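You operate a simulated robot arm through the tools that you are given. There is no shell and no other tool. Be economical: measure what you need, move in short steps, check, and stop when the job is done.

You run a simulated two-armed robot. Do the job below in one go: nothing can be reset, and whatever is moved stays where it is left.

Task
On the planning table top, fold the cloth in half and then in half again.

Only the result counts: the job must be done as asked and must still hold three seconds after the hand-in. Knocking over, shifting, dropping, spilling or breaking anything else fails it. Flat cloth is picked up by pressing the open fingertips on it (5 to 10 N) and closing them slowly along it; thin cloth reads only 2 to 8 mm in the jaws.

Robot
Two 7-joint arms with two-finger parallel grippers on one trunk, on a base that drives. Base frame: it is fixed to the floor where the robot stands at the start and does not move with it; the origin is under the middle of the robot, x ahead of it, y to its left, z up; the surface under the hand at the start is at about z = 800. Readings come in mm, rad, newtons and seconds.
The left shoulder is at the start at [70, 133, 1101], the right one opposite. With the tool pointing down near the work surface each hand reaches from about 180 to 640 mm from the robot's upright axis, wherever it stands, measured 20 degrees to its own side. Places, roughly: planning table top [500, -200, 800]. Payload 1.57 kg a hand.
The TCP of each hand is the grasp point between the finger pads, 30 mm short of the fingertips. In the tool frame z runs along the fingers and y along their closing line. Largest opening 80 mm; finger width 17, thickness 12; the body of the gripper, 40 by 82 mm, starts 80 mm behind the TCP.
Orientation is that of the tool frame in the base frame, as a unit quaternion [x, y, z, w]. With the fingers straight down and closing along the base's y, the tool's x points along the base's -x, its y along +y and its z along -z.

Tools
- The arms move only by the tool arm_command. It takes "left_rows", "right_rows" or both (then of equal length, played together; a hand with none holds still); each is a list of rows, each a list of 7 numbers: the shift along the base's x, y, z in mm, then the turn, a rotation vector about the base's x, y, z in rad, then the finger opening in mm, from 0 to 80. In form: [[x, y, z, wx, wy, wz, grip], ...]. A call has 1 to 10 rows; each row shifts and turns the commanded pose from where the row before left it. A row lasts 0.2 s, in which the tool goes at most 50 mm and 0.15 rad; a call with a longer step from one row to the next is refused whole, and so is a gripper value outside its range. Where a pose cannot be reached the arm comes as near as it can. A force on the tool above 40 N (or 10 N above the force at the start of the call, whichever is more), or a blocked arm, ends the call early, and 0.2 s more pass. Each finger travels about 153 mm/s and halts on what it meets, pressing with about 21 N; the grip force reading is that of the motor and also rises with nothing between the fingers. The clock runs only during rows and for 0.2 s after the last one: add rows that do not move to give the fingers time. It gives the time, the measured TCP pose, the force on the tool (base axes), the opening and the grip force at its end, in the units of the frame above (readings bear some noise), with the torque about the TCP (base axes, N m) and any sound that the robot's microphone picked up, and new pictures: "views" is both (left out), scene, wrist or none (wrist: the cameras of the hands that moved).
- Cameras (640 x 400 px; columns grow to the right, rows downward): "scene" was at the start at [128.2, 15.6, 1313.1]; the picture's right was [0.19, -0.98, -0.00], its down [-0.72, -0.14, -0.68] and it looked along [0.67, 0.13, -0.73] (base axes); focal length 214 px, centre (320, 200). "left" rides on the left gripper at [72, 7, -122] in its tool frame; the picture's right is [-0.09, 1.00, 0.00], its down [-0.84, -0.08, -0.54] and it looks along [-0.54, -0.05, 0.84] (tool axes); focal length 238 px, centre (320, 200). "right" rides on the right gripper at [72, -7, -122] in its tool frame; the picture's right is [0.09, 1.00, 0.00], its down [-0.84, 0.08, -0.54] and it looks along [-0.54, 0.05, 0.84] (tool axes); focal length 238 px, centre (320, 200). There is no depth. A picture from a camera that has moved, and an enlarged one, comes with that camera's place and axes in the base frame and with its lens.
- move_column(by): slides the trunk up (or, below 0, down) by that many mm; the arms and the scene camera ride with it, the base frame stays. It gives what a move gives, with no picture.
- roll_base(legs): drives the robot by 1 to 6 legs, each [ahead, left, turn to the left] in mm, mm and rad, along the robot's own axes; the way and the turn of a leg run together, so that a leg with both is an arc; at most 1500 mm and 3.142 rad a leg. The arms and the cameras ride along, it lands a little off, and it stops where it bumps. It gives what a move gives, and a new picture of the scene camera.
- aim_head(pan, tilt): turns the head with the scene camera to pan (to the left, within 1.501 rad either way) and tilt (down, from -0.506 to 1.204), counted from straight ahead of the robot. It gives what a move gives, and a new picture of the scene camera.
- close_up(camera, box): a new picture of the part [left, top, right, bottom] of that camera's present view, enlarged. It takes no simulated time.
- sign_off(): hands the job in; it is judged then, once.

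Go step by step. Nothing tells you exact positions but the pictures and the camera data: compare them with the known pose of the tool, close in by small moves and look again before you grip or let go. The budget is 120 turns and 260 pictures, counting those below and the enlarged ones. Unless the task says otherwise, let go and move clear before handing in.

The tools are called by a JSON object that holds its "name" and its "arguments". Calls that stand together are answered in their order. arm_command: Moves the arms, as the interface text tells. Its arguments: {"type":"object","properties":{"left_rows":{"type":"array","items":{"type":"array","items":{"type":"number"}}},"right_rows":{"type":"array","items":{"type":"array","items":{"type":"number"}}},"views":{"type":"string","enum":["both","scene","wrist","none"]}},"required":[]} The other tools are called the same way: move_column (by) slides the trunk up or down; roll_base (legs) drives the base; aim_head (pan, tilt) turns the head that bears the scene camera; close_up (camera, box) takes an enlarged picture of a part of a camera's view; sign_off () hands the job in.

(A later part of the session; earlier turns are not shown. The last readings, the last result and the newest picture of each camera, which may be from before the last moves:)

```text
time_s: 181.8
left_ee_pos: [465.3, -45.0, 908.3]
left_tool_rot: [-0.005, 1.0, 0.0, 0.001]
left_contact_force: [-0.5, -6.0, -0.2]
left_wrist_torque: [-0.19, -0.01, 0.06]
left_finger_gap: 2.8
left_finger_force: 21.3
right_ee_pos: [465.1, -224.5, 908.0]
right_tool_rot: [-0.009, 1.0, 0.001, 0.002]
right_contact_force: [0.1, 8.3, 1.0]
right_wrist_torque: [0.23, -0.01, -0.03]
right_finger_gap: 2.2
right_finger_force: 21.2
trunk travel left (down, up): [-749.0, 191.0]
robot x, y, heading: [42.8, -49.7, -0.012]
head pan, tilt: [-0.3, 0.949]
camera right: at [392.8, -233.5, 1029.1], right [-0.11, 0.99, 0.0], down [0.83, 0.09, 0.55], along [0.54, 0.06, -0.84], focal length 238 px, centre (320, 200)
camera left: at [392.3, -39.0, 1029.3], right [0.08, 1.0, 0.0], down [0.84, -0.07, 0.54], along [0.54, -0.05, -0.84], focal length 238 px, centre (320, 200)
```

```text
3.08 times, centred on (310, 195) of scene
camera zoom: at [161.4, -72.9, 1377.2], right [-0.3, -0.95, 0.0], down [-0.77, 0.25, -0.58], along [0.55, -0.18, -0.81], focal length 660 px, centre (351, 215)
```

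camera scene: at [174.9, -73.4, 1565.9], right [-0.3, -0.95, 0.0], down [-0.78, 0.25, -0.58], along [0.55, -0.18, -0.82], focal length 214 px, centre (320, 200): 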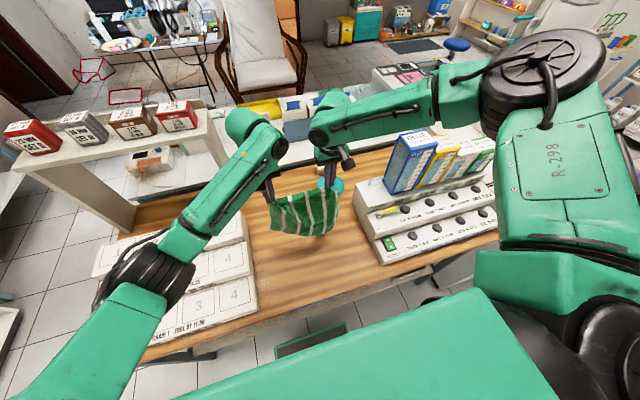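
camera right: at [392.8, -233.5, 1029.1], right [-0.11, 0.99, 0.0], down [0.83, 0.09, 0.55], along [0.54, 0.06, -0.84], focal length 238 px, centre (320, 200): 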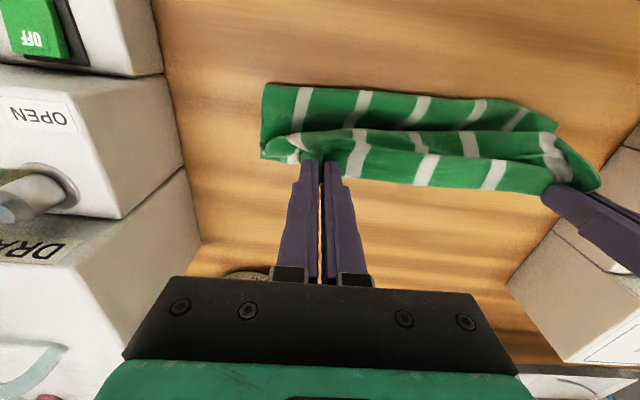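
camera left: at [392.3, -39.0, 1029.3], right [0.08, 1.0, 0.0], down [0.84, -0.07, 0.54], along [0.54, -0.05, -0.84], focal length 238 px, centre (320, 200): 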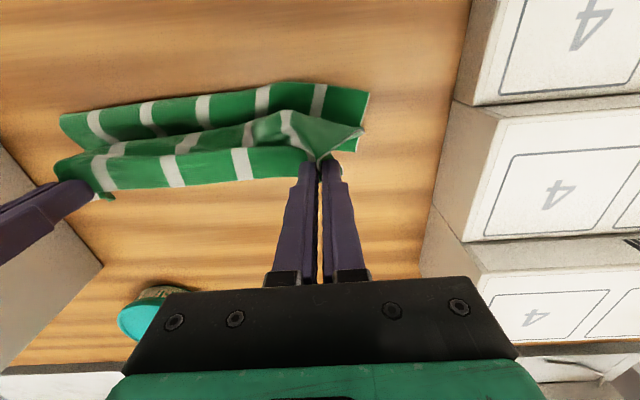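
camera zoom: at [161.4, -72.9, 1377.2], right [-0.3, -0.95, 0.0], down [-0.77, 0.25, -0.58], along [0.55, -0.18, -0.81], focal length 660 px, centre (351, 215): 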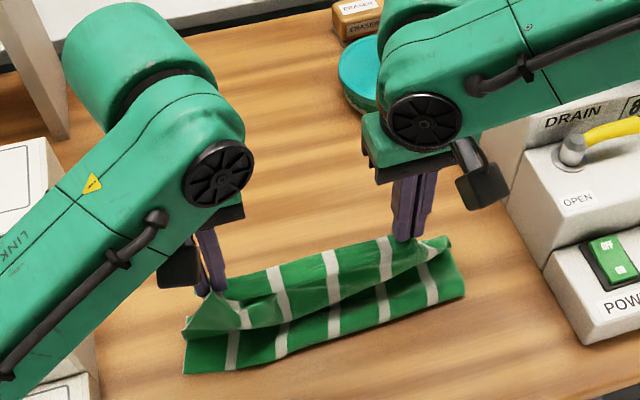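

The cloth keeps small laps unless it is fully stretched out, so I'll lay it completely flat first. I'll repeat the same sequence starting about 60 mm nearer to me, then pull low all the way out.

{"name": "move_column", "arguments": {"by": 189}}

{"name": "roll_base", "arguments": {"legs": [[-55, 0, 0]]}}

{"name": "arm_command", "arguments": {"left_rows": [[-10, 0, 0, 0, 0, 0, 0], [-12, 0, 0, 0, 0, 0, 0], [-12, 0, 0, 0, 0, 0, 0], [-11, 0, 0, 0, 0, 0, 0], [0, 0, 0, 0, 0, 0, 0], [0, 0, 0, 0, 0, 0, 0], [0, 0, 0, 0, 0, 0, 0], [0, 0, 0, 0, 0, 0, 0], [0, 0, 0, 0, 0, 0, 0], [0, 0, 0, 0, 0, 0, 0]], "right_rows": [[-10, 0, 0, 0, 0, 0, 0], [-12, 1, 0, 0, 0, 0, 0], [-12, 1, 0, 0, 0, 0, 0], [-11, 1, 0, 0, 0, 0, 0], [0, 0, 0, 0, 0, 0, 0], [0, 0, 0, 0, 0, 0, 0], [0, 0, 0, 0, 0, 0, 0], [0, 0, 0, 0, 0, 0, 0], [0, 0, 0, 0, 0, 0, 0], [0, 0, 0, 0, 0, 0, 0]], "views": "none"}}

{"name": "move_column", "arguments": {"by": -55}}

{"name": "arm_command", "arguments": {"left_rows": [[0, 0, 0, 0, 0, 0, 0], [8, 0, 0, 0, 0, 0, 0], [10, 0, 0, 0, 0, 0, 0], [10, 0, 0, 0, 0, 0, 0], [10, 0, 0, 0, 0, 0, 0]], "right_rows": [[0, 0, 0, 0, 0, 0, 0], [8, 0, 0, 0, 0, 0, 0], [10, 0, 0, 0, 0, 0, 0], [10, 0, 0, 0, 0, 0, 0], [10, 0, 0, 0, 0, 0, 0]], "views": "none"}}

{"name": "move_column", "arguments": {"by": -45}}

{"name": "arm_command", "arguments": {"left_rows": [[8, 0, 0, 0, 0, 0, 0], [10, 0, 0, 0, 0, 0, 0], [10, 0, 0, 0, 0, 0, 0]], "right_rows": [[8, 0, 0, 0, 0, 0, 0], [10, 0, 0, 0, 0, 0, 0], [10, 0, 0, 0, 0, 0, 0]], "views": "none"}}

{"name": "move_column", "arguments": {"by": -45}}

{"name": "arm_command", "arguments": {"left_rows": [[8, 0, 0, 0, 0, 0, 0], [10, 0, 0, 0, 0, 0, 0], [10, 0, 0, 0, 0, 0, 0]], "right_rows": [[8, 0, 0, 0, 0, 0, 0], [10, 0, 0, 0, 0, 0, 0], [10, 0, 0, 0, 0, 0, 0]], "views": "none"}}

{"name": "move_column", "arguments": {"by": -45}}

{"name": "arm_command", "arguments": {"left_rows": [[8, 0, 0, 0, 0, 0, 0], [10, 0, 0, 0, 0, 0, 0], [10, 0, 0, 0, 0, 0, 0], [0, 0, 0, 0, 0, 0, 0]], "right_rows": [[8, 0, 0, 0, 0, 0, 0], [10, 0, 0, 0, 0, 0, 0], [10, 0, 0, 0, 0, 0, 0], [0, 0, 0, 0, 0, 0, 0]], "views": "none"}}

{"name": "close_up", "arguments": {"camera": "scene", "box": [220, 130, 420, 290]}}

```text
time_s: 183.9
left_ee_pos: [466.8, -45.5, 1096.6]
left_tool_rot: [-0.004, 1.0, -0.002, 0.0]
left_contact_force: [0.4, -6.5, 0.7]
left_wrist_torque: [-0.2, 0.04, 0.03]
left_finger_gap: 2.6
left_finger_force: 21.5
right_ee_pos: [466.5, -224.1, 1097.5]
right_tool_rot: [-0.01, 1.0, 0.002, 0.001]
right_contact_force: [0.2, 6.6, -0.1]
right_wrist_torque: [0.19, 0.01, -0.06]
right_finger_gap: 1.9
right_finger_force: 20.9
trunk travel left (down, up): [-938.0, 2.0]
robot x, y, heading: [41.8, -46.3, -0.012]
head pan, tilt: [-0.3, 0.949]
```

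```text
time_s: 184.8
left_ee_pos: [418.1, -43.4, 1092.9]
left_tool_rot: [-0.005, 1.0, -0.001, -0.004]
left_contact_force: [-0.3, -6.7, -0.1]
left_wrist_torque: [-0.23, 0.08, 0.03]
left_finger_gap: 2.8
left_finger_force: 21.1
right_ee_pos: [418.2, -222.8, 1093.6]
right_tool_rot: [-0.01, 1.0, 0.002, -0.003]
right_contact_force: [0.1, 6.1, -0.8]
right_wrist_torque: [0.19, 0.08, -0.05]
right_finger_gap: 1.9
right_finger_force: 21.0
trunk travel left (down, up): [-938.0, 2.0]
robot x, y, heading: [-14.6, -51.4, -0.008]
head pan, tilt: [-0.3, 0.949]
camera scene: at [118.6, -72.8, 1564.9], right [-0.3, -0.95, 0.0], down [-0.78, 0.25, -0.58], along [0.55, -0.18, -0.82], focal length 214 px, centre (320, 200)
```

scene: 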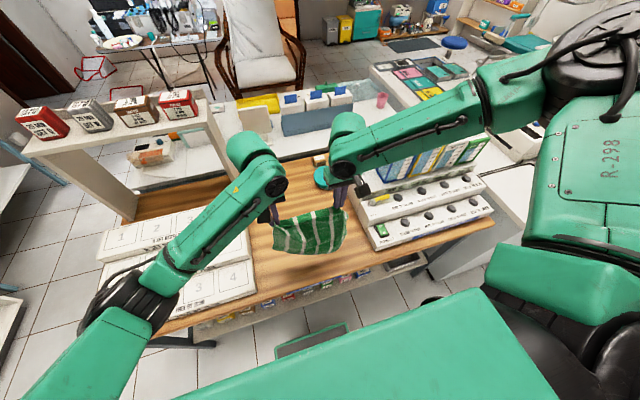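

```text
time_s: 187.0
left_ee_pos: [365.5, -44.1, 1097.9]
left_tool_rot: [-0.005, 1.0, -0.001, 0.0]
left_contact_force: [-0.3, -1.4, 0.0]
left_wrist_torque: [-0.05, 0.02, 0.01]
left_finger_gap: 2.7
left_finger_force: 21.2
right_ee_pos: [365.8, -221.1, 1098.4]
right_tool_rot: [-0.01, 1.0, 0.003, 0.001]
right_contact_force: [-0.7, 0.9, -0.4]
right_wrist_torque: [0.03, 0.02, -0.02]
right_finger_gap: 2.0
right_finger_force: 21.0
trunk travel left (down, up): [-938.0, 2.0]
robot x, y, heading: [-15.0, -48.0, -0.008]
head pan, tilt: [-0.3, 0.949]
```

```text
time_s: 188.0
left_ee_pos: [366.0, -44.5, 1041.7]
left_tool_rot: [-0.005, 1.0, -0.002, -0.001]
left_contact_force: [0.0, -0.6, -0.6]
left_wrist_torque: [-0.03, -0.02, 0.03]
left_finger_gap: 2.8
left_finger_force: 21.6
right_ee_pos: [366.0, -220.4, 1042.2]
right_tool_rot: [-0.011, 1.0, 0.001, 0.002]
right_contact_force: [0.6, 1.1, -0.3]
right_wrist_torque: [0.04, 0.03, 0.0]
right_finger_gap: 2.2
right_finger_force: 21.0
trunk travel left (down, up): [-883.0, 57.0]
robot x, y, heading: [-14.1, -51.9, -0.01]
head pan, tilt: [-0.3, 0.949]
```

```text
time_s: 189.2
left_ee_pos: [403.3, -45.0, 1043.5]
left_tool_rot: [-0.005, 1.0, -0.001, 0.0]
left_contact_force: [0.3, -2.0, 0.2]
left_wrist_torque: [-0.06, 0.02, 0.0]
left_finger_gap: 2.8
left_finger_force: 21.1
right_ee_pos: [403.8, -221.8, 1041.0]
right_tool_rot: [-0.01, 1.0, 0.002, 0.002]
right_contact_force: [-0.4, 1.7, -0.3]
right_wrist_torque: [0.04, 0.01, 0.01]
right_finger_gap: 2.0
right_finger_force: 21.0
trunk travel left (down, up): [-883.0, 57.0]
robot x, y, heading: [-16.4, -49.0, -0.009]
head pan, tilt: [-0.3, 0.949]
```

```text
time_s: 190.1
left_ee_pos: [401.3, -44.7, 998.9]
left_tool_rot: [-0.006, 1.0, -0.001, 0.0]
left_contact_force: [0.3, -1.5, 0.2]
left_wrist_torque: [-0.03, -0.01, 0.0]
left_finger_gap: 2.7
left_finger_force: 21.0
right_ee_pos: [403.3, -221.8, 996.0]
right_tool_rot: [-0.01, 1.0, 0.002, 0.001]
right_contact_force: [1.6, 1.5, 0.0]
right_wrist_torque: [0.02, -0.02, -0.04]
right_finger_gap: 2.1
right_finger_force: 20.8
trunk travel left (down, up): [-838.0, 102.0]
robot x, y, heading: [-12.6, -51.9, -0.008]
head pan, tilt: [-0.3, 0.949]
```

```text
time_s: 190.9
left_ee_pos: [430.2, -44.1, 998.7]
left_tool_rot: [-0.005, 1.0, 0.0, 0.0]
left_contact_force: [-0.1, -2.1, -0.5]
left_wrist_torque: [-0.05, 0.02, 0.02]
left_finger_gap: 2.6
left_finger_force: 20.9
right_ee_pos: [432.6, -221.1, 995.4]
right_tool_rot: [-0.01, 1.0, 0.001, 0.002]
right_contact_force: [-0.1, 2.4, -0.3]
right_wrist_torque: [0.07, 0.02, -0.02]
right_finger_gap: 2.3
right_finger_force: 20.8
trunk travel left (down, up): [-838.0, 102.0]
robot x, y, heading: [-15.1, -50.1, -0.01]
head pan, tilt: [-0.3, 0.949]
```

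```text
time_s: 191.7
left_ee_pos: [429.5, -45.0, 952.2]
left_tool_rot: [-0.006, 1.0, 0.0, 0.0]
left_contact_force: [0.6, -3.6, -0.4]
left_wrist_torque: [-0.08, 0.01, 0.02]
left_finger_gap: 2.5
left_finger_force: 20.7
right_ee_pos: [430.8, -222.3, 953.0]
right_tool_rot: [-0.009, 1.0, 0.001, 0.002]
right_contact_force: [-0.4, 2.9, 0.1]
right_wrist_torque: [0.14, -0.02, -0.03]
right_finger_gap: 2.2
right_finger_force: 20.8
trunk travel left (down, up): [-793.0, 147.0]
robot x, y, heading: [-14.0, -50.7, -0.011]
head pan, tilt: [-0.3, 0.949]
```

```text
time_s: 192.5
left_ee_pos: [458.9, -42.8, 952.3]
left_tool_rot: [-0.005, 1.0, -0.001, -0.001]
left_contact_force: [0.6, -3.3, 0.1]
left_wrist_torque: [-0.07, 0.01, 0.01]
left_finger_gap: 2.5
left_finger_force: 20.4
right_ee_pos: [460.7, -221.3, 950.6]
right_tool_rot: [-0.01, 1.0, 0.002, 0.001]
right_contact_force: [0.0, 3.1, -0.3]
right_wrist_torque: [0.12, 0.02, -0.01]
right_finger_gap: 1.8
right_finger_force: 21.4
trunk travel left (down, up): [-793.0, 147.0]
robot x, y, heading: [-13.4, -47.8, -0.007]
head pan, tilt: [-0.3, 0.949]
```

```text
time_s: 193.4
left_ee_pos: [457.4, -43.6, 908.3]
left_tool_rot: [-0.004, 1.0, 0.0, 0.001]
left_contact_force: [0.1, -2.8, 0.4]
left_wrist_torque: [-0.05, -0.01, 0.02]
left_finger_gap: 2.6
left_finger_force: 20.7
right_ee_pos: [460.8, -221.0, 906.7]
right_tool_rot: [-0.009, 1.0, 0.001, 0.002]
right_contact_force: [-0.3, 2.0, -0.6]
right_wrist_torque: [0.08, -0.01, -0.01]
right_finger_gap: 2.1
right_finger_force: 20.8
trunk travel left (down, up): [-748.0, 192.0]
robot x, y, heading: [-13.4, -52.8, -0.009]
head pan, tilt: [-0.3, 0.949]
```

```text
time_s: 194.4
left_ee_pos: [484.9, -42.0, 910.0]
left_tool_rot: [-0.004, 1.0, -0.001, 0.0]
left_contact_force: [0.4, -5.2, -0.1]
left_wrist_torque: [-0.13, 0.03, 0.0]
left_finger_gap: 2.6
left_finger_force: 21.1
right_ee_pos: [486.9, -221.2, 906.5]
right_tool_rot: [-0.01, 1.0, 0.003, 0.003]
right_contact_force: [0.0, 5.4, -0.6]
right_wrist_torque: [0.16, 0.02, 0.01]
right_finger_gap: 2.0
right_finger_force: 20.7
trunk travel left (down, up): [-748.0, 192.0]
robot x, y, heading: [-14.7, -51.1, -0.008]
head pan, tilt: [-0.3, 0.949]
```

```text
2.50 times, centred on (320, 210) of scene
camera zoom: at [105.6, -72.4, 1376.1], right [-0.3, -0.95, 0.0], down [-0.77, 0.25, -0.58], along [0.55, -0.18, -0.81], focal length 536 px, centre (320, 175)
```

zoom: 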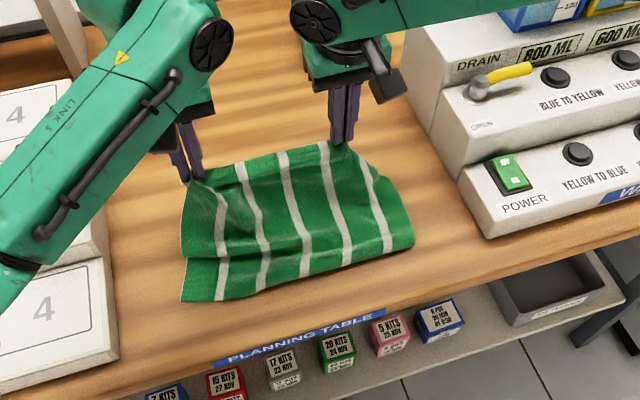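

Square again, with the hem at x≈373. Now I'll pull low and forward to stretch it fully flat.

{"name": "move_column", "arguments": {"by": -35}}

{"name": "arm_command", "arguments": {"left_rows": [[6, -1, 0, 0, 0, 0, 0], [9, -1, 0, 0, 0, 0, 0], [10, 0, 0, 0, 0, 0, 0], [10, 0, 0, 0, 0, 0, 0], [10, 0, 0, 0, 0, 0, 0]], "right_rows": [[6, 1, 0, 0, 0, 0, 0], [9, 1, 0, 0, 0, 0, 0], [10, 0, 0, 0, 0, 0, 0], [10, 0, 0, 0, 0, 0, 0], [8, 0, 0, 0, 0, 0, 0]], "views": "none"}}

{"name": "roll_base", "arguments": {"legs": [[68, 0, 0]]}}

{"name": "close_up", "arguments": {"camera": "scene", "box": [220, 130, 420, 290]}}

```text
time_s: 195.2
left_ee_pos: [485.6, -42.4, 873.5]
left_tool_rot: [-0.005, 1.0, -0.001, 0.0]
left_contact_force: [-0.8, -5.5, 0.5]
left_wrist_torque: [-0.19, -0.05, 0.05]
left_finger_gap: 2.6
left_finger_force: 20.9
right_ee_pos: [487.5, -222.0, 871.2]
right_tool_rot: [-0.009, 1.0, 0.003, 0.003]
right_contact_force: [0.5, 6.5, 0.0]
right_wrist_torque: [0.19, -0.01, -0.02]
right_finger_gap: 1.8
right_finger_force: 20.6
trunk travel left (down, up): [-713.0, 227.0]
robot x, y, heading: [-14.7, -52.3, -0.01]
head pan, tilt: [-0.3, 0.949]
```

```text
time_s: 196.4
left_ee_pos: [527.7, -47.7, 873.9]
left_tool_rot: [-0.003, 1.0, -0.004, -0.001]
left_contact_force: [-4.0, -25.8, 2.2]
left_wrist_torque: [-0.8, 0.13, 0.05]
left_finger_gap: 3.3
left_finger_force: 21.1
right_ee_pos: [501.3, -232.6, 884.5]
right_tool_rot: [-0.012, 1.0, 0.005, 0.005]
right_contact_force: [4.6, 25.4, -2.9]
right_wrist_torque: [0.79, -0.15, -0.14]
right_finger_gap: 2.2
right_finger_force: 20.8
right hand out of reach, approached as far as the arm can: row 1, 2, 3, 4, 5
trunk travel left (down, up): [-713.0, 227.0]
robot x, y, heading: [-13.8, -48.6, -0.005]
head pan, tilt: [-0.3, 0.949]
```

```text
time_s: 197.4
left_ee_pos: [594.2, -47.0, 874.0]
left_tool_rot: [-0.004, 1.0, -0.004, 0.0]
left_contact_force: [-4.7, -28.2, 1.5]
left_wrist_torque: [-0.9, 0.13, 0.06]
left_finger_gap: 3.3
left_finger_force: 21.1
right_ee_pos: [570.8, -232.8, 883.4]
right_tool_rot: [-0.009, 1.0, 0.006, 0.006]
right_contact_force: [3.6, 28.0, -1.9]
right_wrist_torque: [0.82, -0.16, -0.11]
right_finger_gap: 2.5
right_finger_force: 20.8
trunk travel left (down, up): [-713.0, 227.0]
robot x, y, heading: [54.3, -47.7, -0.012]
head pan, tilt: [-0.3, 0.949]
camera scene: at [171.9, -72.9, 1341.3], right [-0.3, -0.95, 0.0], down [-0.77, 0.25, -0.58], along [0.56, -0.18, -0.81], focal length 214 px, centre (320, 200)
```

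scene: 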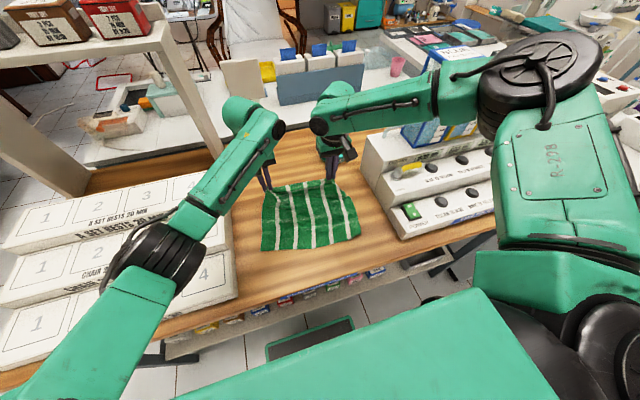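

```text
2.50 times, centred on (320, 210) of scene
camera zoom: at [171.9, -72.9, 1341.3], right [-0.3, -0.95, 0.0], down [-0.77, 0.25, -0.58], along [0.56, -0.18, -0.81], focal length 536 px, centre (320, 175)
```

zoom: 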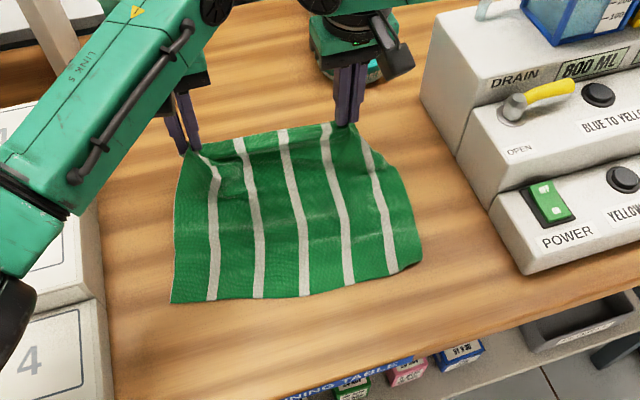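

The cloth is flat and square, but about 60 mm short. The grips must be clamping a Z-pleat near the hem. I'll ease the tension, set it down, release, and look so I can pull the pleat out.

{"name": "arm_command", "arguments": {"left_rows": [[0, -3, -5, 0, 0, 0, 0], [0, -2, -10, 0, 0, 0, 0], [0, 0, -10, 0, 0, 0, 0], [0, 0, -8, 0, 0, 0, 0]], "right_rows": [[8, 3, -10, 0, 0, 0, 0], [8, 3, -12, 0, 0, 0, 0], [5, 2, -12, 0, 0, 0, 0], [0, 0, -8, 0, 0, 0, 0]], "views": "none"}}

{"name": "arm_command", "arguments": {"left_rows": [[0, 0, 0, 0, 0, 0, 8], [0, 0, 0, 0, 0, 0, 20], [0, 0, 0, 0, 0, 0, 24], [0, 0, 20, 0, 0, 0, 24], [0, 0, 40, 0, 0, 0, 24], [-10, 0, 40, 0, 0, 0, 24], [-10, 0, 20, 0, 0, 0, 24], [0, 0, 0, 0, 0, 0, 24]], "right_rows": [[0, 0, 0, 0, 0, 0, 8], [0, 0, 0, 0, 0, 0, 20], [0, 0, 0, 0, 0, 0, 24], [0, 0, 20, 0, 0, 0, 24], [0, 0, 40, 0, 0, 0, 24], [-10, 0, 40, 0, 0, 0, 24], [-10, 0, 20, 0, 0, 0, 24], [0, 0, 0, 0, 0, 0, 24]], "views": "wrist"}}

{"name": "close_up", "arguments": {"camera": "scene", "box": [220, 120, 420, 280]}}

```text
time_s: 198.4
left_ee_pos: [593.8, -53.3, 839.9]
left_tool_rot: [-0.002, 1.0, -0.007, -0.002]
left_contact_force: [-5.2, -28.5, 3.1]
left_wrist_torque: [-0.87, 0.13, 0.03]
left_finger_gap: 3.8
left_finger_force: 21.6
right_ee_pos: [561.6, -240.1, 858.3]
right_tool_rot: [-0.012, 1.0, 0.009, 0.009]
right_contact_force: [5.5, 29.1, -3.0]
right_wrist_torque: [0.88, -0.2, -0.15]
right_finger_gap: 2.5
right_finger_force: 21.5
right hand out of reach, approached as far as the arm can: row 1, 2, 3, 4
trunk travel left (down, up): [-713.0, 227.0]
robot x, y, heading: [54.8, -48.5, -0.012]
head pan, tilt: [-0.3, 0.949]
```

```text
time_s: 200.2
left_ee_pos: [574.2, -51.1, 958.3]
left_tool_rot: [-0.003, 1.0, -0.003, -0.002]
left_contact_force: [0.2, -0.3, -0.1]
left_wrist_torque: [0.01, 0.02, 0.03]
left_finger_gap: 24.0
left_finger_force: 0.0
right_ee_pos: [542.5, -243.8, 978.0]
right_tool_rot: [-0.011, 1.0, 0.005, 0.005]
right_contact_force: [0.2, 0.2, -0.3]
right_wrist_torque: [-0.01, 0.02, 0.01]
right_finger_gap: 24.1
right_finger_force: 0.0
trunk travel left (down, up): [-713.0, 227.0]
robot x, y, heading: [54.4, -49.3, -0.009]
head pan, tilt: [-0.3, 0.949]
camera right: at [468.2, -253.8, 1098.2], right [-0.11, 0.99, 0.01], down [0.83, 0.09, 0.55], along [0.55, 0.07, -0.83], focal length 238 px, centre (320, 200)
camera left: at [501.9, -45.3, 1079.3], right [0.08, 1.0, -0.01], down [0.84, -0.07, 0.54], along [0.54, -0.05, -0.84], focal length 238 px, centre (320, 200)
```

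right: 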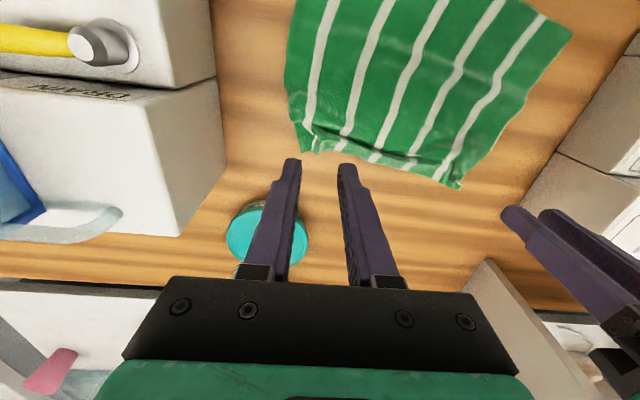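
left: 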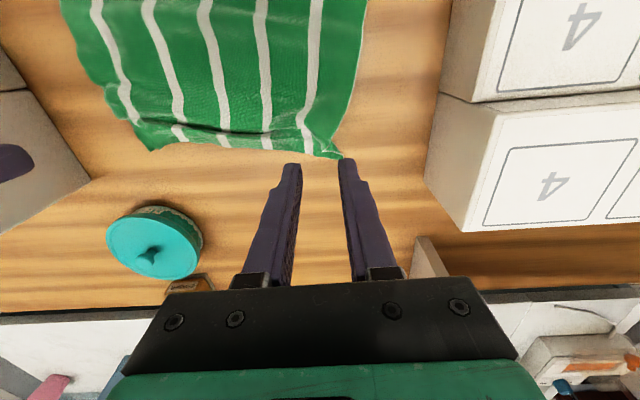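

```text
2.50 times, centred on (320, 200) of scene
camera zoom: at [174.2, -73.8, 1341.0], right [-0.3, -0.95, 0.0], down [-0.78, 0.25, -0.58], along [0.55, -0.18, -0.81], focal length 536 px, centre (320, 200)
```

zoom: 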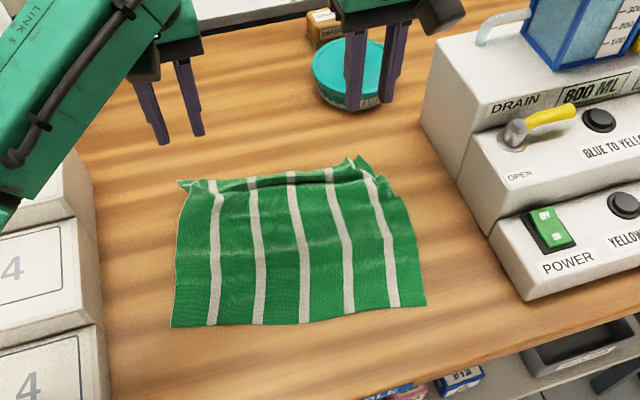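

The Z-pleat along the far edge is clearly visible. I'll zoom in to find where a single layer of hem can be gripped and pulled out.

{"name": "close_up", "arguments": {"camera": "left", "box": [100, 60, 370, 200]}}

{"name": "close_up", "arguments": {"camera": "right", "box": [270, 60, 510, 200]}}

```text
2.37 times, centred on (235, 130) of left
camera zoom: at [501.9, -45.3, 1079.3], right [0.08, 1.0, -0.01], down [0.84, -0.07, 0.54], along [0.54, -0.05, -0.84], focal length 565 px, centre (522, 366)
```

zoom: 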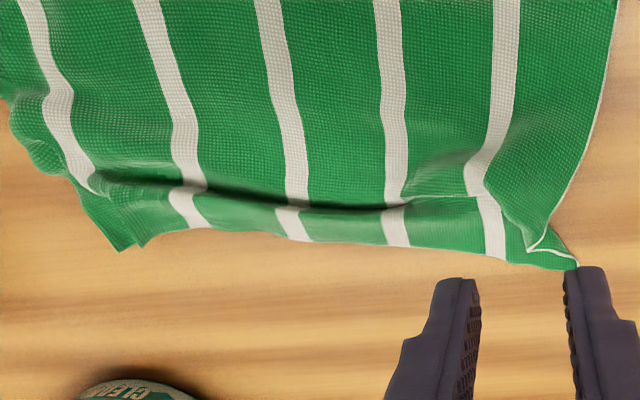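

```text
2.67 times, centred on (390, 130) of right
camera zoom: at [468.2, -253.8, 1098.2], right [-0.11, 0.99, 0.01], down [0.83, 0.09, 0.55], along [0.55, 0.07, -0.83], focal length 636 px, centre (133, 387)
```

zoom: 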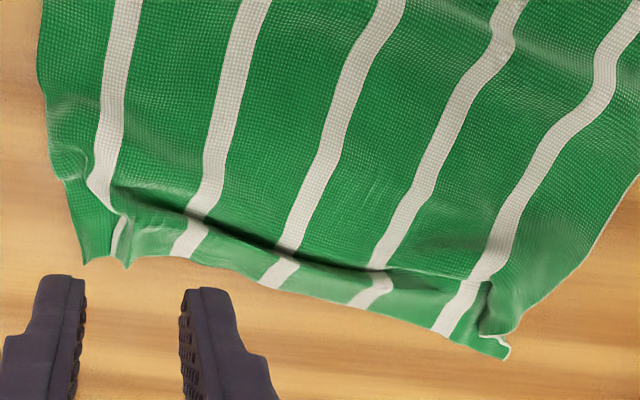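

Now it's clear: the near strip is folded back on top, with its hem exposed near (578,-91). I'll pinch that hem with the left hand and pull it out forward.

{"name": "arm_command", "arguments": {"left_rows": [[4, -10, -20, 0, 0, 0, 20], [4, -10, -25, 0, 0, 0, 20], [3, -10, -25, 0, 0, 0, 20], [3, -10, -25, 0, 0, 0, 20], [0, 0, -14, 0, 0, 0, 20], [0, 0, -4, 0, 0, 0, 20], [0, 0, 0, 0, 0, 0, 20]], "views": "wrist"}}

```text
time_s: 201.8
left_ee_pos: [591.8, -93.2, 847.3]
left_tool_rot: [-0.003, 1.0, -0.004, -0.001]
left_contact_force: [-0.9, -0.2, 0.2]
left_wrist_torque: [0.02, -0.01, 0.0]
left_finger_gap: 19.9
left_finger_force: 0.1
right_ee_pos: [540.8, -243.6, 978.5]
right_tool_rot: [-0.011, 1.0, 0.005, 0.005]
right_contact_force: [0.2, 0.3, 1.1]
right_wrist_torque: [0.0, -0.01, 0.02]
right_finger_gap: 23.8
right_finger_force: 0.1
trunk travel left (down, up): [-713.0, 227.0]
robot x, y, heading: [52.4, -49.4, -0.005]
head pan, tilt: [-0.3, 0.949]
camera left: at [517.7, -86.7, 968.6], right [0.09, 1.0, -0.01], down [0.84, -0.07, 0.54], along [0.54, -0.05, -0.84], focal length 238 px, centre (320, 200)
```

left: 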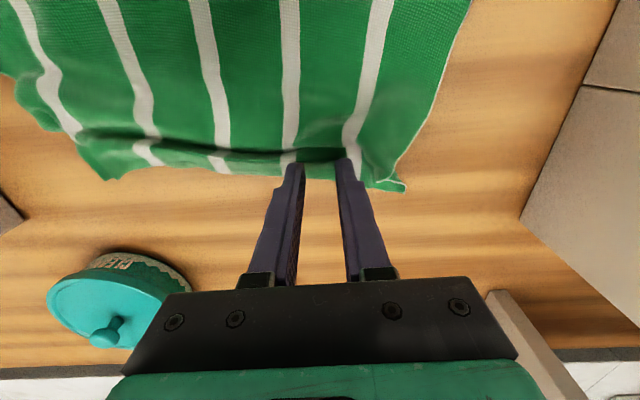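

{"name": "arm_command", "arguments": {"left_rows": [[0, 0, -7, 0, 0, 0, 20], [0, 0, -4, 0, 0, 0, 20], [0, 0, -2, 0, 0, 0, 20], [0, 0, 0, 0, 0, 0, 20]], "views": "none"}}

```text
time_s: 202.8
left_ee_pos: [588.7, -90.4, 833.8]
left_tool_rot: [-0.003, 1.0, -0.003, -0.001]
left_contact_force: [-0.8, -0.1, -0.1]
left_wrist_torque: [-0.01, 0.0, 0.01]
left_finger_gap: 20.1
left_finger_force: 0.0
right_ee_pos: [540.8, -242.4, 978.2]
right_tool_rot: [-0.011, 1.0, 0.005, 0.006]
right_contact_force: [0.2, -0.1, -0.9]
right_wrist_torque: [0.03, -0.01, 0.0]
right_finger_gap: 24.2
right_finger_force: 0.0
trunk travel left (down, up): [-713.0, 227.0]
robot x, y, heading: [55.7, -50.8, -0.015]
head pan, tilt: [-0.3, 0.949]
```

{"name": "arm_command", "arguments": {"left_rows": [[0, 0, -1, 0, 0, 0, 20], [0, 0, -0.5, 0, 0, 0, 20], [0, 0, 0, 0, 0, 0, 20]], "views": "none"}}

```text
time_s: 203.6
left_ee_pos: [589.9, -92.2, 831.5]
left_tool_rot: [-0.004, 1.0, -0.004, 0.0]
left_contact_force: [1.1, 0.0, 0.4]
left_wrist_torque: [-0.02, 0.03, -0.05]
left_finger_gap: 20.0
left_finger_force: 0.2
right_ee_pos: [540.8, -243.2, 977.6]
right_tool_rot: [-0.01, 1.0, 0.005, 0.005]
right_contact_force: [0.8, -0.8, 0.3]
right_wrist_torque: [0.0, 0.02, 0.02]
right_finger_gap: 23.9
right_finger_force: 0.1
trunk travel left (down, up): [-713.0, 227.0]
robot x, y, heading: [54.4, -51.9, -0.009]
head pan, tilt: [-0.3, 0.949]
```

{"name": "arm_command", "arguments": {"left_rows": [[0, 0, -0.8, 0, 0, 0, 20], [0, 0, -0.4, 0, 0, 0, 20], [0, 0, 0, 0, 0, 0, 20]], "views": "none"}}

```text
time_s: 204.4
left_ee_pos: [589.3, -92.1, 831.2]
left_tool_rot: [-0.004, 1.0, -0.003, 0.0]
left_contact_force: [1.6, -0.7, 7.4]
left_wrist_torque: [-0.08, -0.04, -0.01]
left_finger_gap: 19.7
left_finger_force: 0.1
right_ee_pos: [540.8, -242.2, 979.1]
right_tool_rot: [-0.01, 1.0, 0.006, 0.006]
right_contact_force: [0.1, 0.3, 0.2]
right_wrist_torque: [0.05, 0.01, -0.01]
right_finger_gap: 23.9
right_finger_force: 0.1
trunk travel left (down, up): [-713.0, 227.0]
robot x, y, heading: [55.8, -55.5, -0.004]
head pan, tilt: [-0.3, 0.949]
```

{"name": "arm_command", "arguments": {"left_rows": [[0, 0, 0, 0, 0, 0, 17], [0, 0, 0, 0, 0, 0, 14], [0, 0, 0, 0, 0, 0, 11], [0, 0, 0, 0, 0, 0, 8], [0, 0, 0, 0, 0, 0, 5], [0, 0, 0, 0, 0, 0, 2], [0, 0, 0, 0, 0, 0, 0], [0, 0, 0, 0, 0, 0, 0], [2, 0, 12, 0, 0, 0, 0], [8, 0, 8, 0, 0, 0, 0]], "views": "wrist"}}

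{"name": "close_up", "arguments": {"camera": "left", "box": [60, 80, 440, 230]}}

```text
time_s: 206.6
left_ee_pos: [598.4, -90.9, 850.5]
left_tool_rot: [-0.003, 1.0, -0.004, -0.001]
left_contact_force: [0.1, -0.6, -0.4]
left_wrist_torque: [-0.04, 0.04, -0.02]
left_finger_gap: 2.2
left_finger_force: 21.0
right_ee_pos: [540.9, -244.0, 978.5]
right_tool_rot: [-0.01, 1.0, 0.005, 0.006]
right_contact_force: [-0.2, 0.2, -0.3]
right_wrist_torque: [0.02, 0.02, -0.01]
right_finger_gap: 24.0
right_finger_force: 0.0
trunk travel left (down, up): [-713.0, 227.0]
robot x, y, heading: [54.7, -54.1, -0.01]
head pan, tilt: [-0.3, 0.949]
camera left: at [526.2, -85.3, 972.7], right [0.09, 1.0, -0.01], down [0.84, -0.07, 0.54], along [0.54, -0.05, -0.84], focal length 238 px, centre (320, 200)
```

left: 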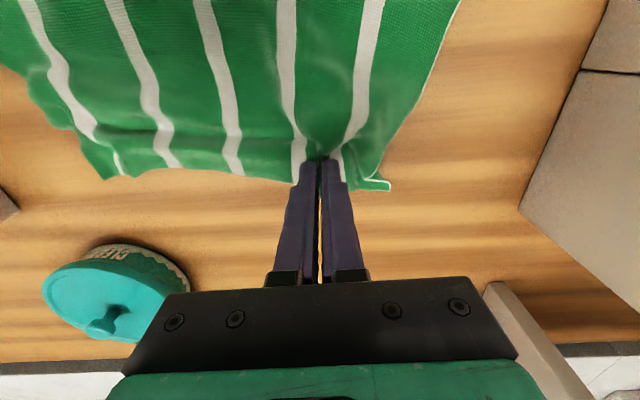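

```text
1.68 times, centred on (250, 155) of left
camera zoom: at [526.2, -85.3, 972.7], right [0.09, 1.0, -0.01], down [0.84, -0.07, 0.54], along [0.54, -0.05, -0.84], focal length 401 px, centre (438, 276)
```

zoom: 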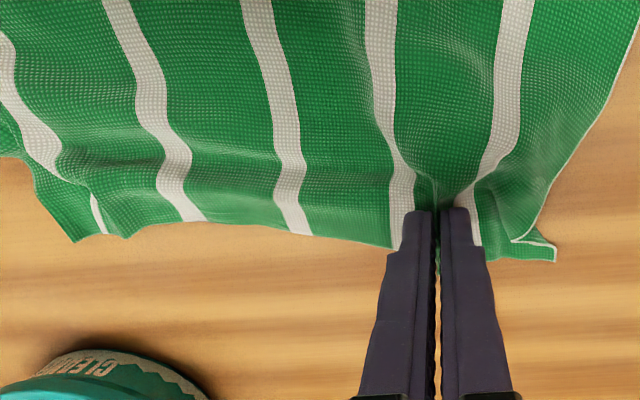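

{"name": "arm_command", "arguments": {"left_rows": [[6, -1, -2, 0, 0, 0, 0], [9, -2, 0, 0, 0, 0, 0], [9, -2, 0, 0, 0, 0, 0], [9, -2, 0, 0, 0, 0, 0], [0, 0, 0, 0, 0, 0, 0]], "views": "none"}}

{"name": "close_up", "arguments": {"camera": "scene", "box": [220, 120, 420, 280]}}

{"name": "close_up", "arguments": {"camera": "right", "box": [270, 40, 530, 220]}}

```text
time_s: 207.8
left_ee_pos: [606.1, -107.9, 853.9]
left_tool_rot: [0.018, 1.0, -0.009, 0.006]
left_contact_force: [0.1, 0.0, 0.3]
left_wrist_torque: [0.01, 0.02, 0.01]
left_finger_gap: 2.1
left_finger_force: 21.0
left hand out of reach, approached as far as the arm can: row 2, 3, 4
right_ee_pos: [541.8, -242.9, 977.4]
right_tool_rot: [-0.011, 1.0, 0.005, 0.005]
right_contact_force: [0.4, 0.2, 0.7]
right_wrist_torque: [0.0, -0.02, 0.0]
right_finger_gap: 24.2
right_finger_force: 0.1
trunk travel left (down, up): [-713.0, 227.0]
robot x, y, heading: [52.4, -49.2, -0.007]
head pan, tilt: [-0.3, 0.949]
```

```text
2.50 times, centred on (320, 200) of scene
camera zoom: at [173.6, -72.8, 1341.1], right [-0.3, -0.95, 0.0], down [-0.77, 0.25, -0.58], along [0.55, -0.18, -0.81], focal length 536 px, centre (320, 200)
```

zoom: 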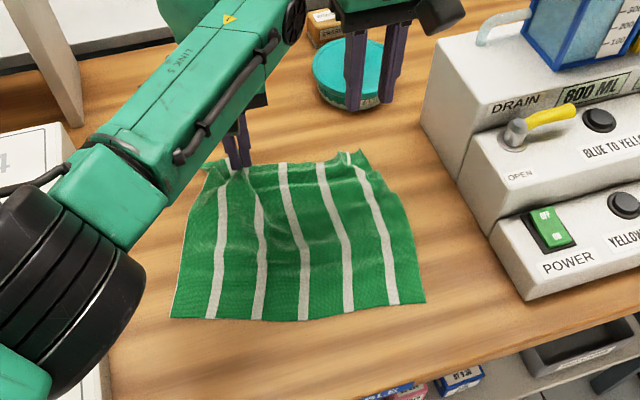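

```text
2.22 times, centred on (400, 130) of right
camera zoom: at [467.9, -252.9, 1098.2], right [-0.11, 0.99, 0.01], down [0.83, 0.09, 0.55], along [0.55, 0.07, -0.83], focal length 530 px, centre (142, 356)
```

zoom: 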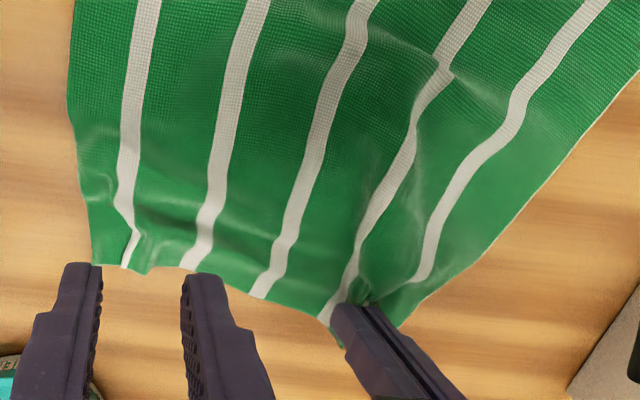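

The pleat has come out: the right side is now nearly full length. I'll drive forward a little, which also pulls the left side straighter, and bring the right hand onto the hem near its right corner.

{"name": "roll_base", "arguments": {"legs": [[38, 0, 0]]}}

{"name": "arm_command", "arguments": {"right_rows": [[4, 1, -25, 0, 0, 0, 20], [3, 1, -30, 0, 0, 0, 20], [3, 1, -30, 0, 0, 0, 20], [0, 0, -30, 0, 0, 0, 20], [0, 0, -12, 0, 0, 0, 20], [0, 0, 0, 0, 0, 0, 20]], "views": "wrist"}}

```text
time_s: 208.7
left_ee_pos: [640.1, -108.3, 856.7]
left_tool_rot: [0.018, 1.0, -0.01, 0.008]
left_contact_force: [-0.7, 0.1, -0.3]
left_wrist_torque: [0.01, -0.03, 0.02]
left_finger_gap: 2.0
left_finger_force: 21.6
right_ee_pos: [575.2, -244.5, 980.2]
right_tool_rot: [-0.011, 1.0, 0.006, 0.008]
right_contact_force: [0.1, 0.8, 0.0]
right_wrist_torque: [-0.01, -0.04, -0.05]
right_finger_gap: 24.0
right_finger_force: 0.1
trunk travel left (down, up): [-713.0, 227.0]
robot x, y, heading: [91.5, -49.9, -0.012]
head pan, tilt: [-0.3, 0.949]
camera scene: at [206.4, -73.2, 1341.6], right [-0.3, -0.95, 0.0], down [-0.77, 0.25, -0.58], along [0.56, -0.18, -0.81], focal length 214 px, centre (320, 200)
```

scene: 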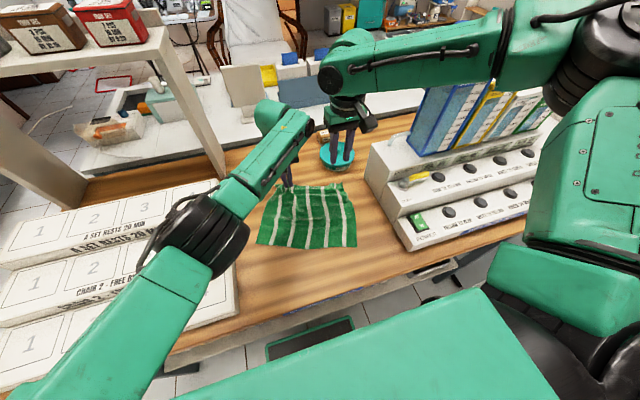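

```text
time_s: 210.1
left_ee_pos: [644.0, -108.0, 853.6]
left_tool_rot: [0.019, 1.0, -0.01, 0.006]
left_contact_force: [0.1, 0.0, -0.4]
left_wrist_torque: [-0.03, 0.02, 0.0]
left_finger_gap: 1.9
left_finger_force: 21.2
right_ee_pos: [588.9, -242.9, 851.3]
right_tool_rot: [-0.01, 1.0, 0.006, 0.006]
right_contact_force: [-0.3, -0.5, 1.5]
right_wrist_torque: [0.0, -0.03, 0.02]
right_finger_gap: 19.8
right_finger_force: 0.0
trunk travel left (down, up): [-713.0, 227.0]
robot x, y, heading: [88.9, -49.0, -0.01]
head pan, tilt: [-0.3, 0.949]
camera right: at [514.9, -253.7, 971.3], right [-0.11, 0.99, 0.01], down [0.83, 0.09, 0.55], along [0.55, 0.07, -0.83], focal length 238 px, centre (320, 200)
```

right: 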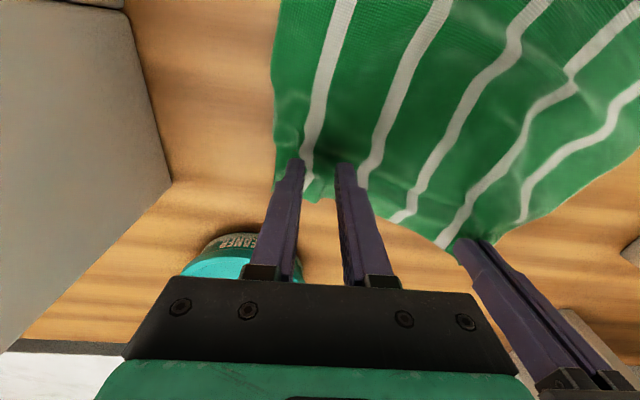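

{"name": "arm_command", "arguments": {"left_rows": [[-7, 0, 0, 0, 0, 0, 0], [-8, 0, 0, 0, 0, 0, 0]], "views": "none"}}

{"name": "roll_base", "arguments": {"legs": [[14, 0, 0]]}}

{"name": "arm_command", "arguments": {"right_rows": [[4, 0, -6, 0, 0, 0, 20], [2, 0, -6, 0, 0, 0, 20], [0, 0, -4, 0, 0, 0, 20], [0, 0, -2, 0, 0, 0, 20], [0, 0, 0, 0, 0, 0, 20]], "views": "wrist"}}

```text
time_s: 210.7
left_ee_pos: [625.2, -109.4, 854.8]
left_tool_rot: [0.018, 1.0, -0.009, 0.007]
left_contact_force: [-0.3, 0.0, 0.9]
left_wrist_torque: [0.02, 0.0, 0.04]
left_finger_gap: 2.1
left_finger_force: 20.7
right_ee_pos: [588.2, -243.3, 852.0]
right_tool_rot: [-0.011, 1.0, 0.006, 0.006]
right_contact_force: [-0.5, 0.9, 0.1]
right_wrist_torque: [-0.01, 0.0, -0.01]
right_finger_gap: 20.1
right_finger_force: 0.0
trunk travel left (down, up): [-713.0, 227.0]
robot x, y, heading: [93.6, -51.9, -0.013]
head pan, tilt: [-0.3, 0.949]
```

```text
time_s: 211.4
left_ee_pos: [638.9, -108.8, 854.5]
left_tool_rot: [0.019, 1.0, -0.01, 0.007]
left_contact_force: [0.1, 0.2, 0.4]
left_wrist_torque: [0.01, -0.06, 0.03]
left_finger_gap: 2.1
left_finger_force: 21.1
right_ee_pos: [600.2, -243.6, 853.9]
right_tool_rot: [-0.01, 1.0, 0.006, 0.007]
right_contact_force: [-1.1, -0.8, 0.5]
right_wrist_torque: [-0.01, -0.03, 0.0]
right_finger_gap: 19.9
right_finger_force: 0.0
trunk travel left (down, up): [-713.0, 227.0]
robot x, y, heading: [107.5, -47.4, -0.011]
head pan, tilt: [-0.3, 0.949]
camera scene: at [221.7, -73.5, 1341.4], right [-0.31, -0.95, 0.0], down [-0.77, 0.25, -0.58], along [0.56, -0.18, -0.81], focal length 214 px, centre (320, 200)
```

scene: 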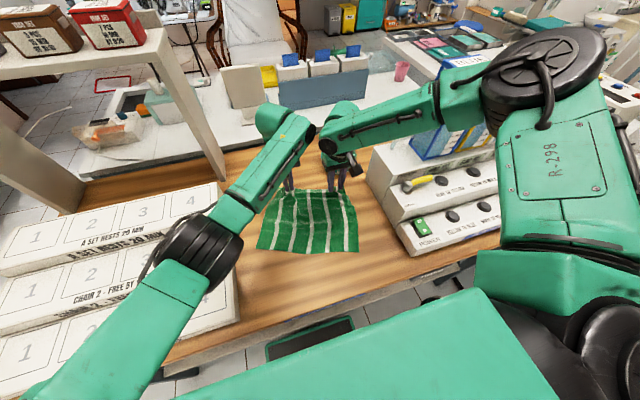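

```text
time_s: 212.7
left_ee_pos: [642.0, -109.7, 853.6]
left_tool_rot: [0.019, 1.0, -0.01, 0.007]
left_contact_force: [0.1, -0.4, -0.2]
left_wrist_torque: [-0.02, 0.01, 0.02]
left_finger_gap: 1.9
left_finger_force: 20.8
right_ee_pos: [600.8, -247.9, 836.5]
right_tool_rot: [-0.01, 1.0, 0.005, 0.007]
right_contact_force: [-0.3, -0.3, -0.2]
right_wrist_torque: [-0.01, -0.04, 0.0]
right_finger_gap: 20.1
right_finger_force: 0.0
right hand out of reach, approached as far as the arm can: row 2
trunk travel left (down, up): [-713.0, 227.0]
robot x, y, heading: [106.1, -52.1, -0.013]
head pan, tilt: [-0.3, 0.949]
camera right: at [527.9, -257.8, 957.1], right [-0.11, 0.99, 0.01], down [0.83, 0.09, 0.55], along [0.55, 0.07, -0.83], focal length 238 px, centre (320, 200)
```

right: 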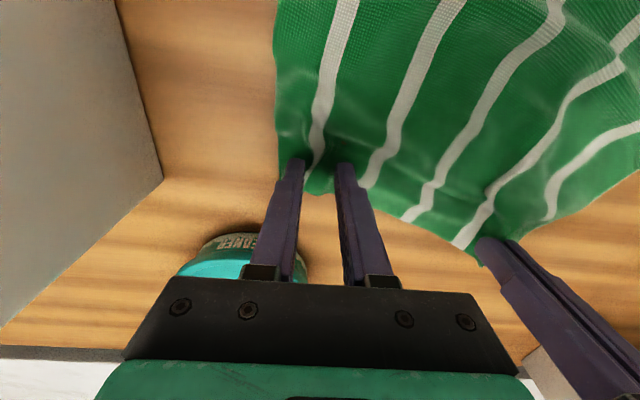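

The right tips are just inside the hem. Pressing and closing.

{"name": "arm_command", "arguments": {"right_rows": [[0, 0, -3, 0, 0, 0, 20], [0, 0, -1.5, 0, 0, 0, 20], [0, 0, 0, 0, 0, 0, 20]], "views": "none"}}

```text
time_s: 213.4
left_ee_pos: [642.0, -108.1, 854.7]
left_tool_rot: [0.02, 1.0, -0.01, 0.007]
left_contact_force: [-0.8, -0.2, -0.7]
left_wrist_torque: [0.04, 0.0, 0.03]
left_finger_gap: 2.1
left_finger_force: 21.0
right_ee_pos: [598.6, -248.3, 834.1]
right_tool_rot: [-0.01, 1.0, 0.006, 0.007]
right_contact_force: [-0.9, -0.3, 0.1]
right_wrist_torque: [0.0, 0.03, -0.02]
right_finger_gap: 20.1
right_finger_force: 0.0
right hand out of reach, approached as far as the arm can: row 1
trunk travel left (down, up): [-713.0, 227.0]
robot x, y, heading: [108.0, -50.8, -0.013]
head pan, tilt: [-0.3, 0.949]
```

{"name": "arm_command", "arguments": {"right_rows": [[-1, -1, -1, 0, 0, 0, 20], [0, 0, -0.8, 0, 0, 0, 20], [0, 0, -0.5, 0, 0, 0, 20], [0, 0, 0, 0, 0, 0, 20]], "views": "none"}}

```text
time_s: 214.4
left_ee_pos: [640.4, -109.4, 853.3]
left_tool_rot: [0.019, 1.0, -0.01, 0.006]
left_contact_force: [0.6, -0.1, 0.0]
left_wrist_torque: [-0.01, 0.02, -0.01]
left_finger_gap: 2.0
left_finger_force: 20.9
right_ee_pos: [599.3, -249.7, 832.5]
right_tool_rot: [-0.01, 1.0, 0.006, 0.007]
right_contact_force: [0.8, 0.0, 2.1]
right_wrist_torque: [-0.02, -0.04, 0.03]
right_finger_gap: 19.6
right_finger_force: 0.0
trunk travel left (down, up): [-713.0, 227.0]
robot x, y, heading: [108.7, -49.5, -0.017]
head pan, tilt: [-0.3, 0.949]
```

{"name": "arm_command", "arguments": {"right_rows": [[0, 0, -0.6, 0, 0, 0, 19], [0, 0, 0, 0, 0, 0, 16], [0, 0, 0, 0, 0, 0, 13], [0, 0, 0, 0, 0, 0, 10], [0, 0, 0, 0, 0, 0, 7], [0, 0, 0, 0, 0, 0, 4], [0, 0, 0, 0, 0, 0, 1], [0, 0, 0, 0, 0, 0, 0], [0, 0, 0, 0, 0, 0, 0], [-2, 0, 15, 0, 0, 0, 0]], "views": "wrist"}}

{"name": "close_up", "arguments": {"camera": "scene", "box": [220, 120, 400, 270]}}

```text
time_s: 216.7
left_ee_pos: [640.9, -109.9, 855.5]
left_tool_rot: [0.019, 1.0, -0.011, 0.006]
left_contact_force: [0.1, 0.7, 0.8]
left_wrist_torque: [-0.02, -0.03, 0.01]
left_finger_gap: 2.1
left_finger_force: 20.8
right_ee_pos: [596.3, -248.5, 845.8]
right_tool_rot: [-0.01, 1.0, 0.005, 0.005]
right_contact_force: [-0.8, 0.1, 0.2]
right_wrist_torque: [-0.01, -0.02, -0.01]
right_finger_gap: 1.9
right_finger_force: 21.6
trunk travel left (down, up): [-713.0, 227.0]
robot x, y, heading: [105.4, -47.7, -0.016]
head pan, tilt: [-0.3, 0.949]
camera right: at [523.0, -259.4, 966.8], right [-0.11, 0.99, 0.01], down [0.83, 0.09, 0.55], along [0.55, 0.07, -0.83], focal length 238 px, centre (320, 200)
```

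right: 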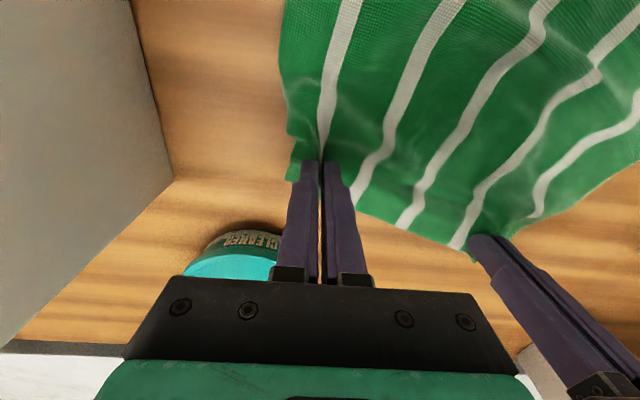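

```text
2.67 times, centred on (310, 195) of scene
camera zoom: at [224.3, -73.6, 1341.1], right [-0.31, -0.95, 0.0], down [-0.77, 0.25, -0.58], along [0.55, -0.18, -0.81], focal length 572 px, centre (347, 213)
```

zoom: 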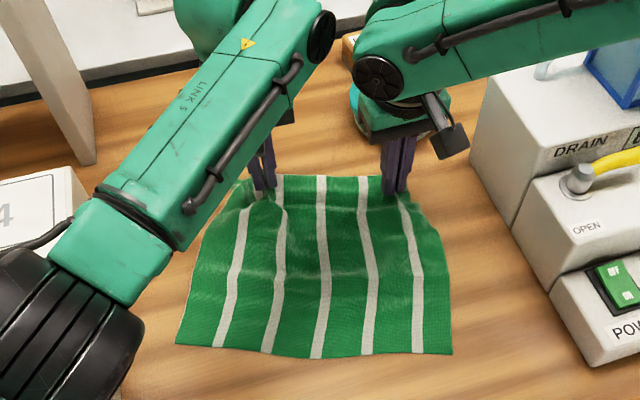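

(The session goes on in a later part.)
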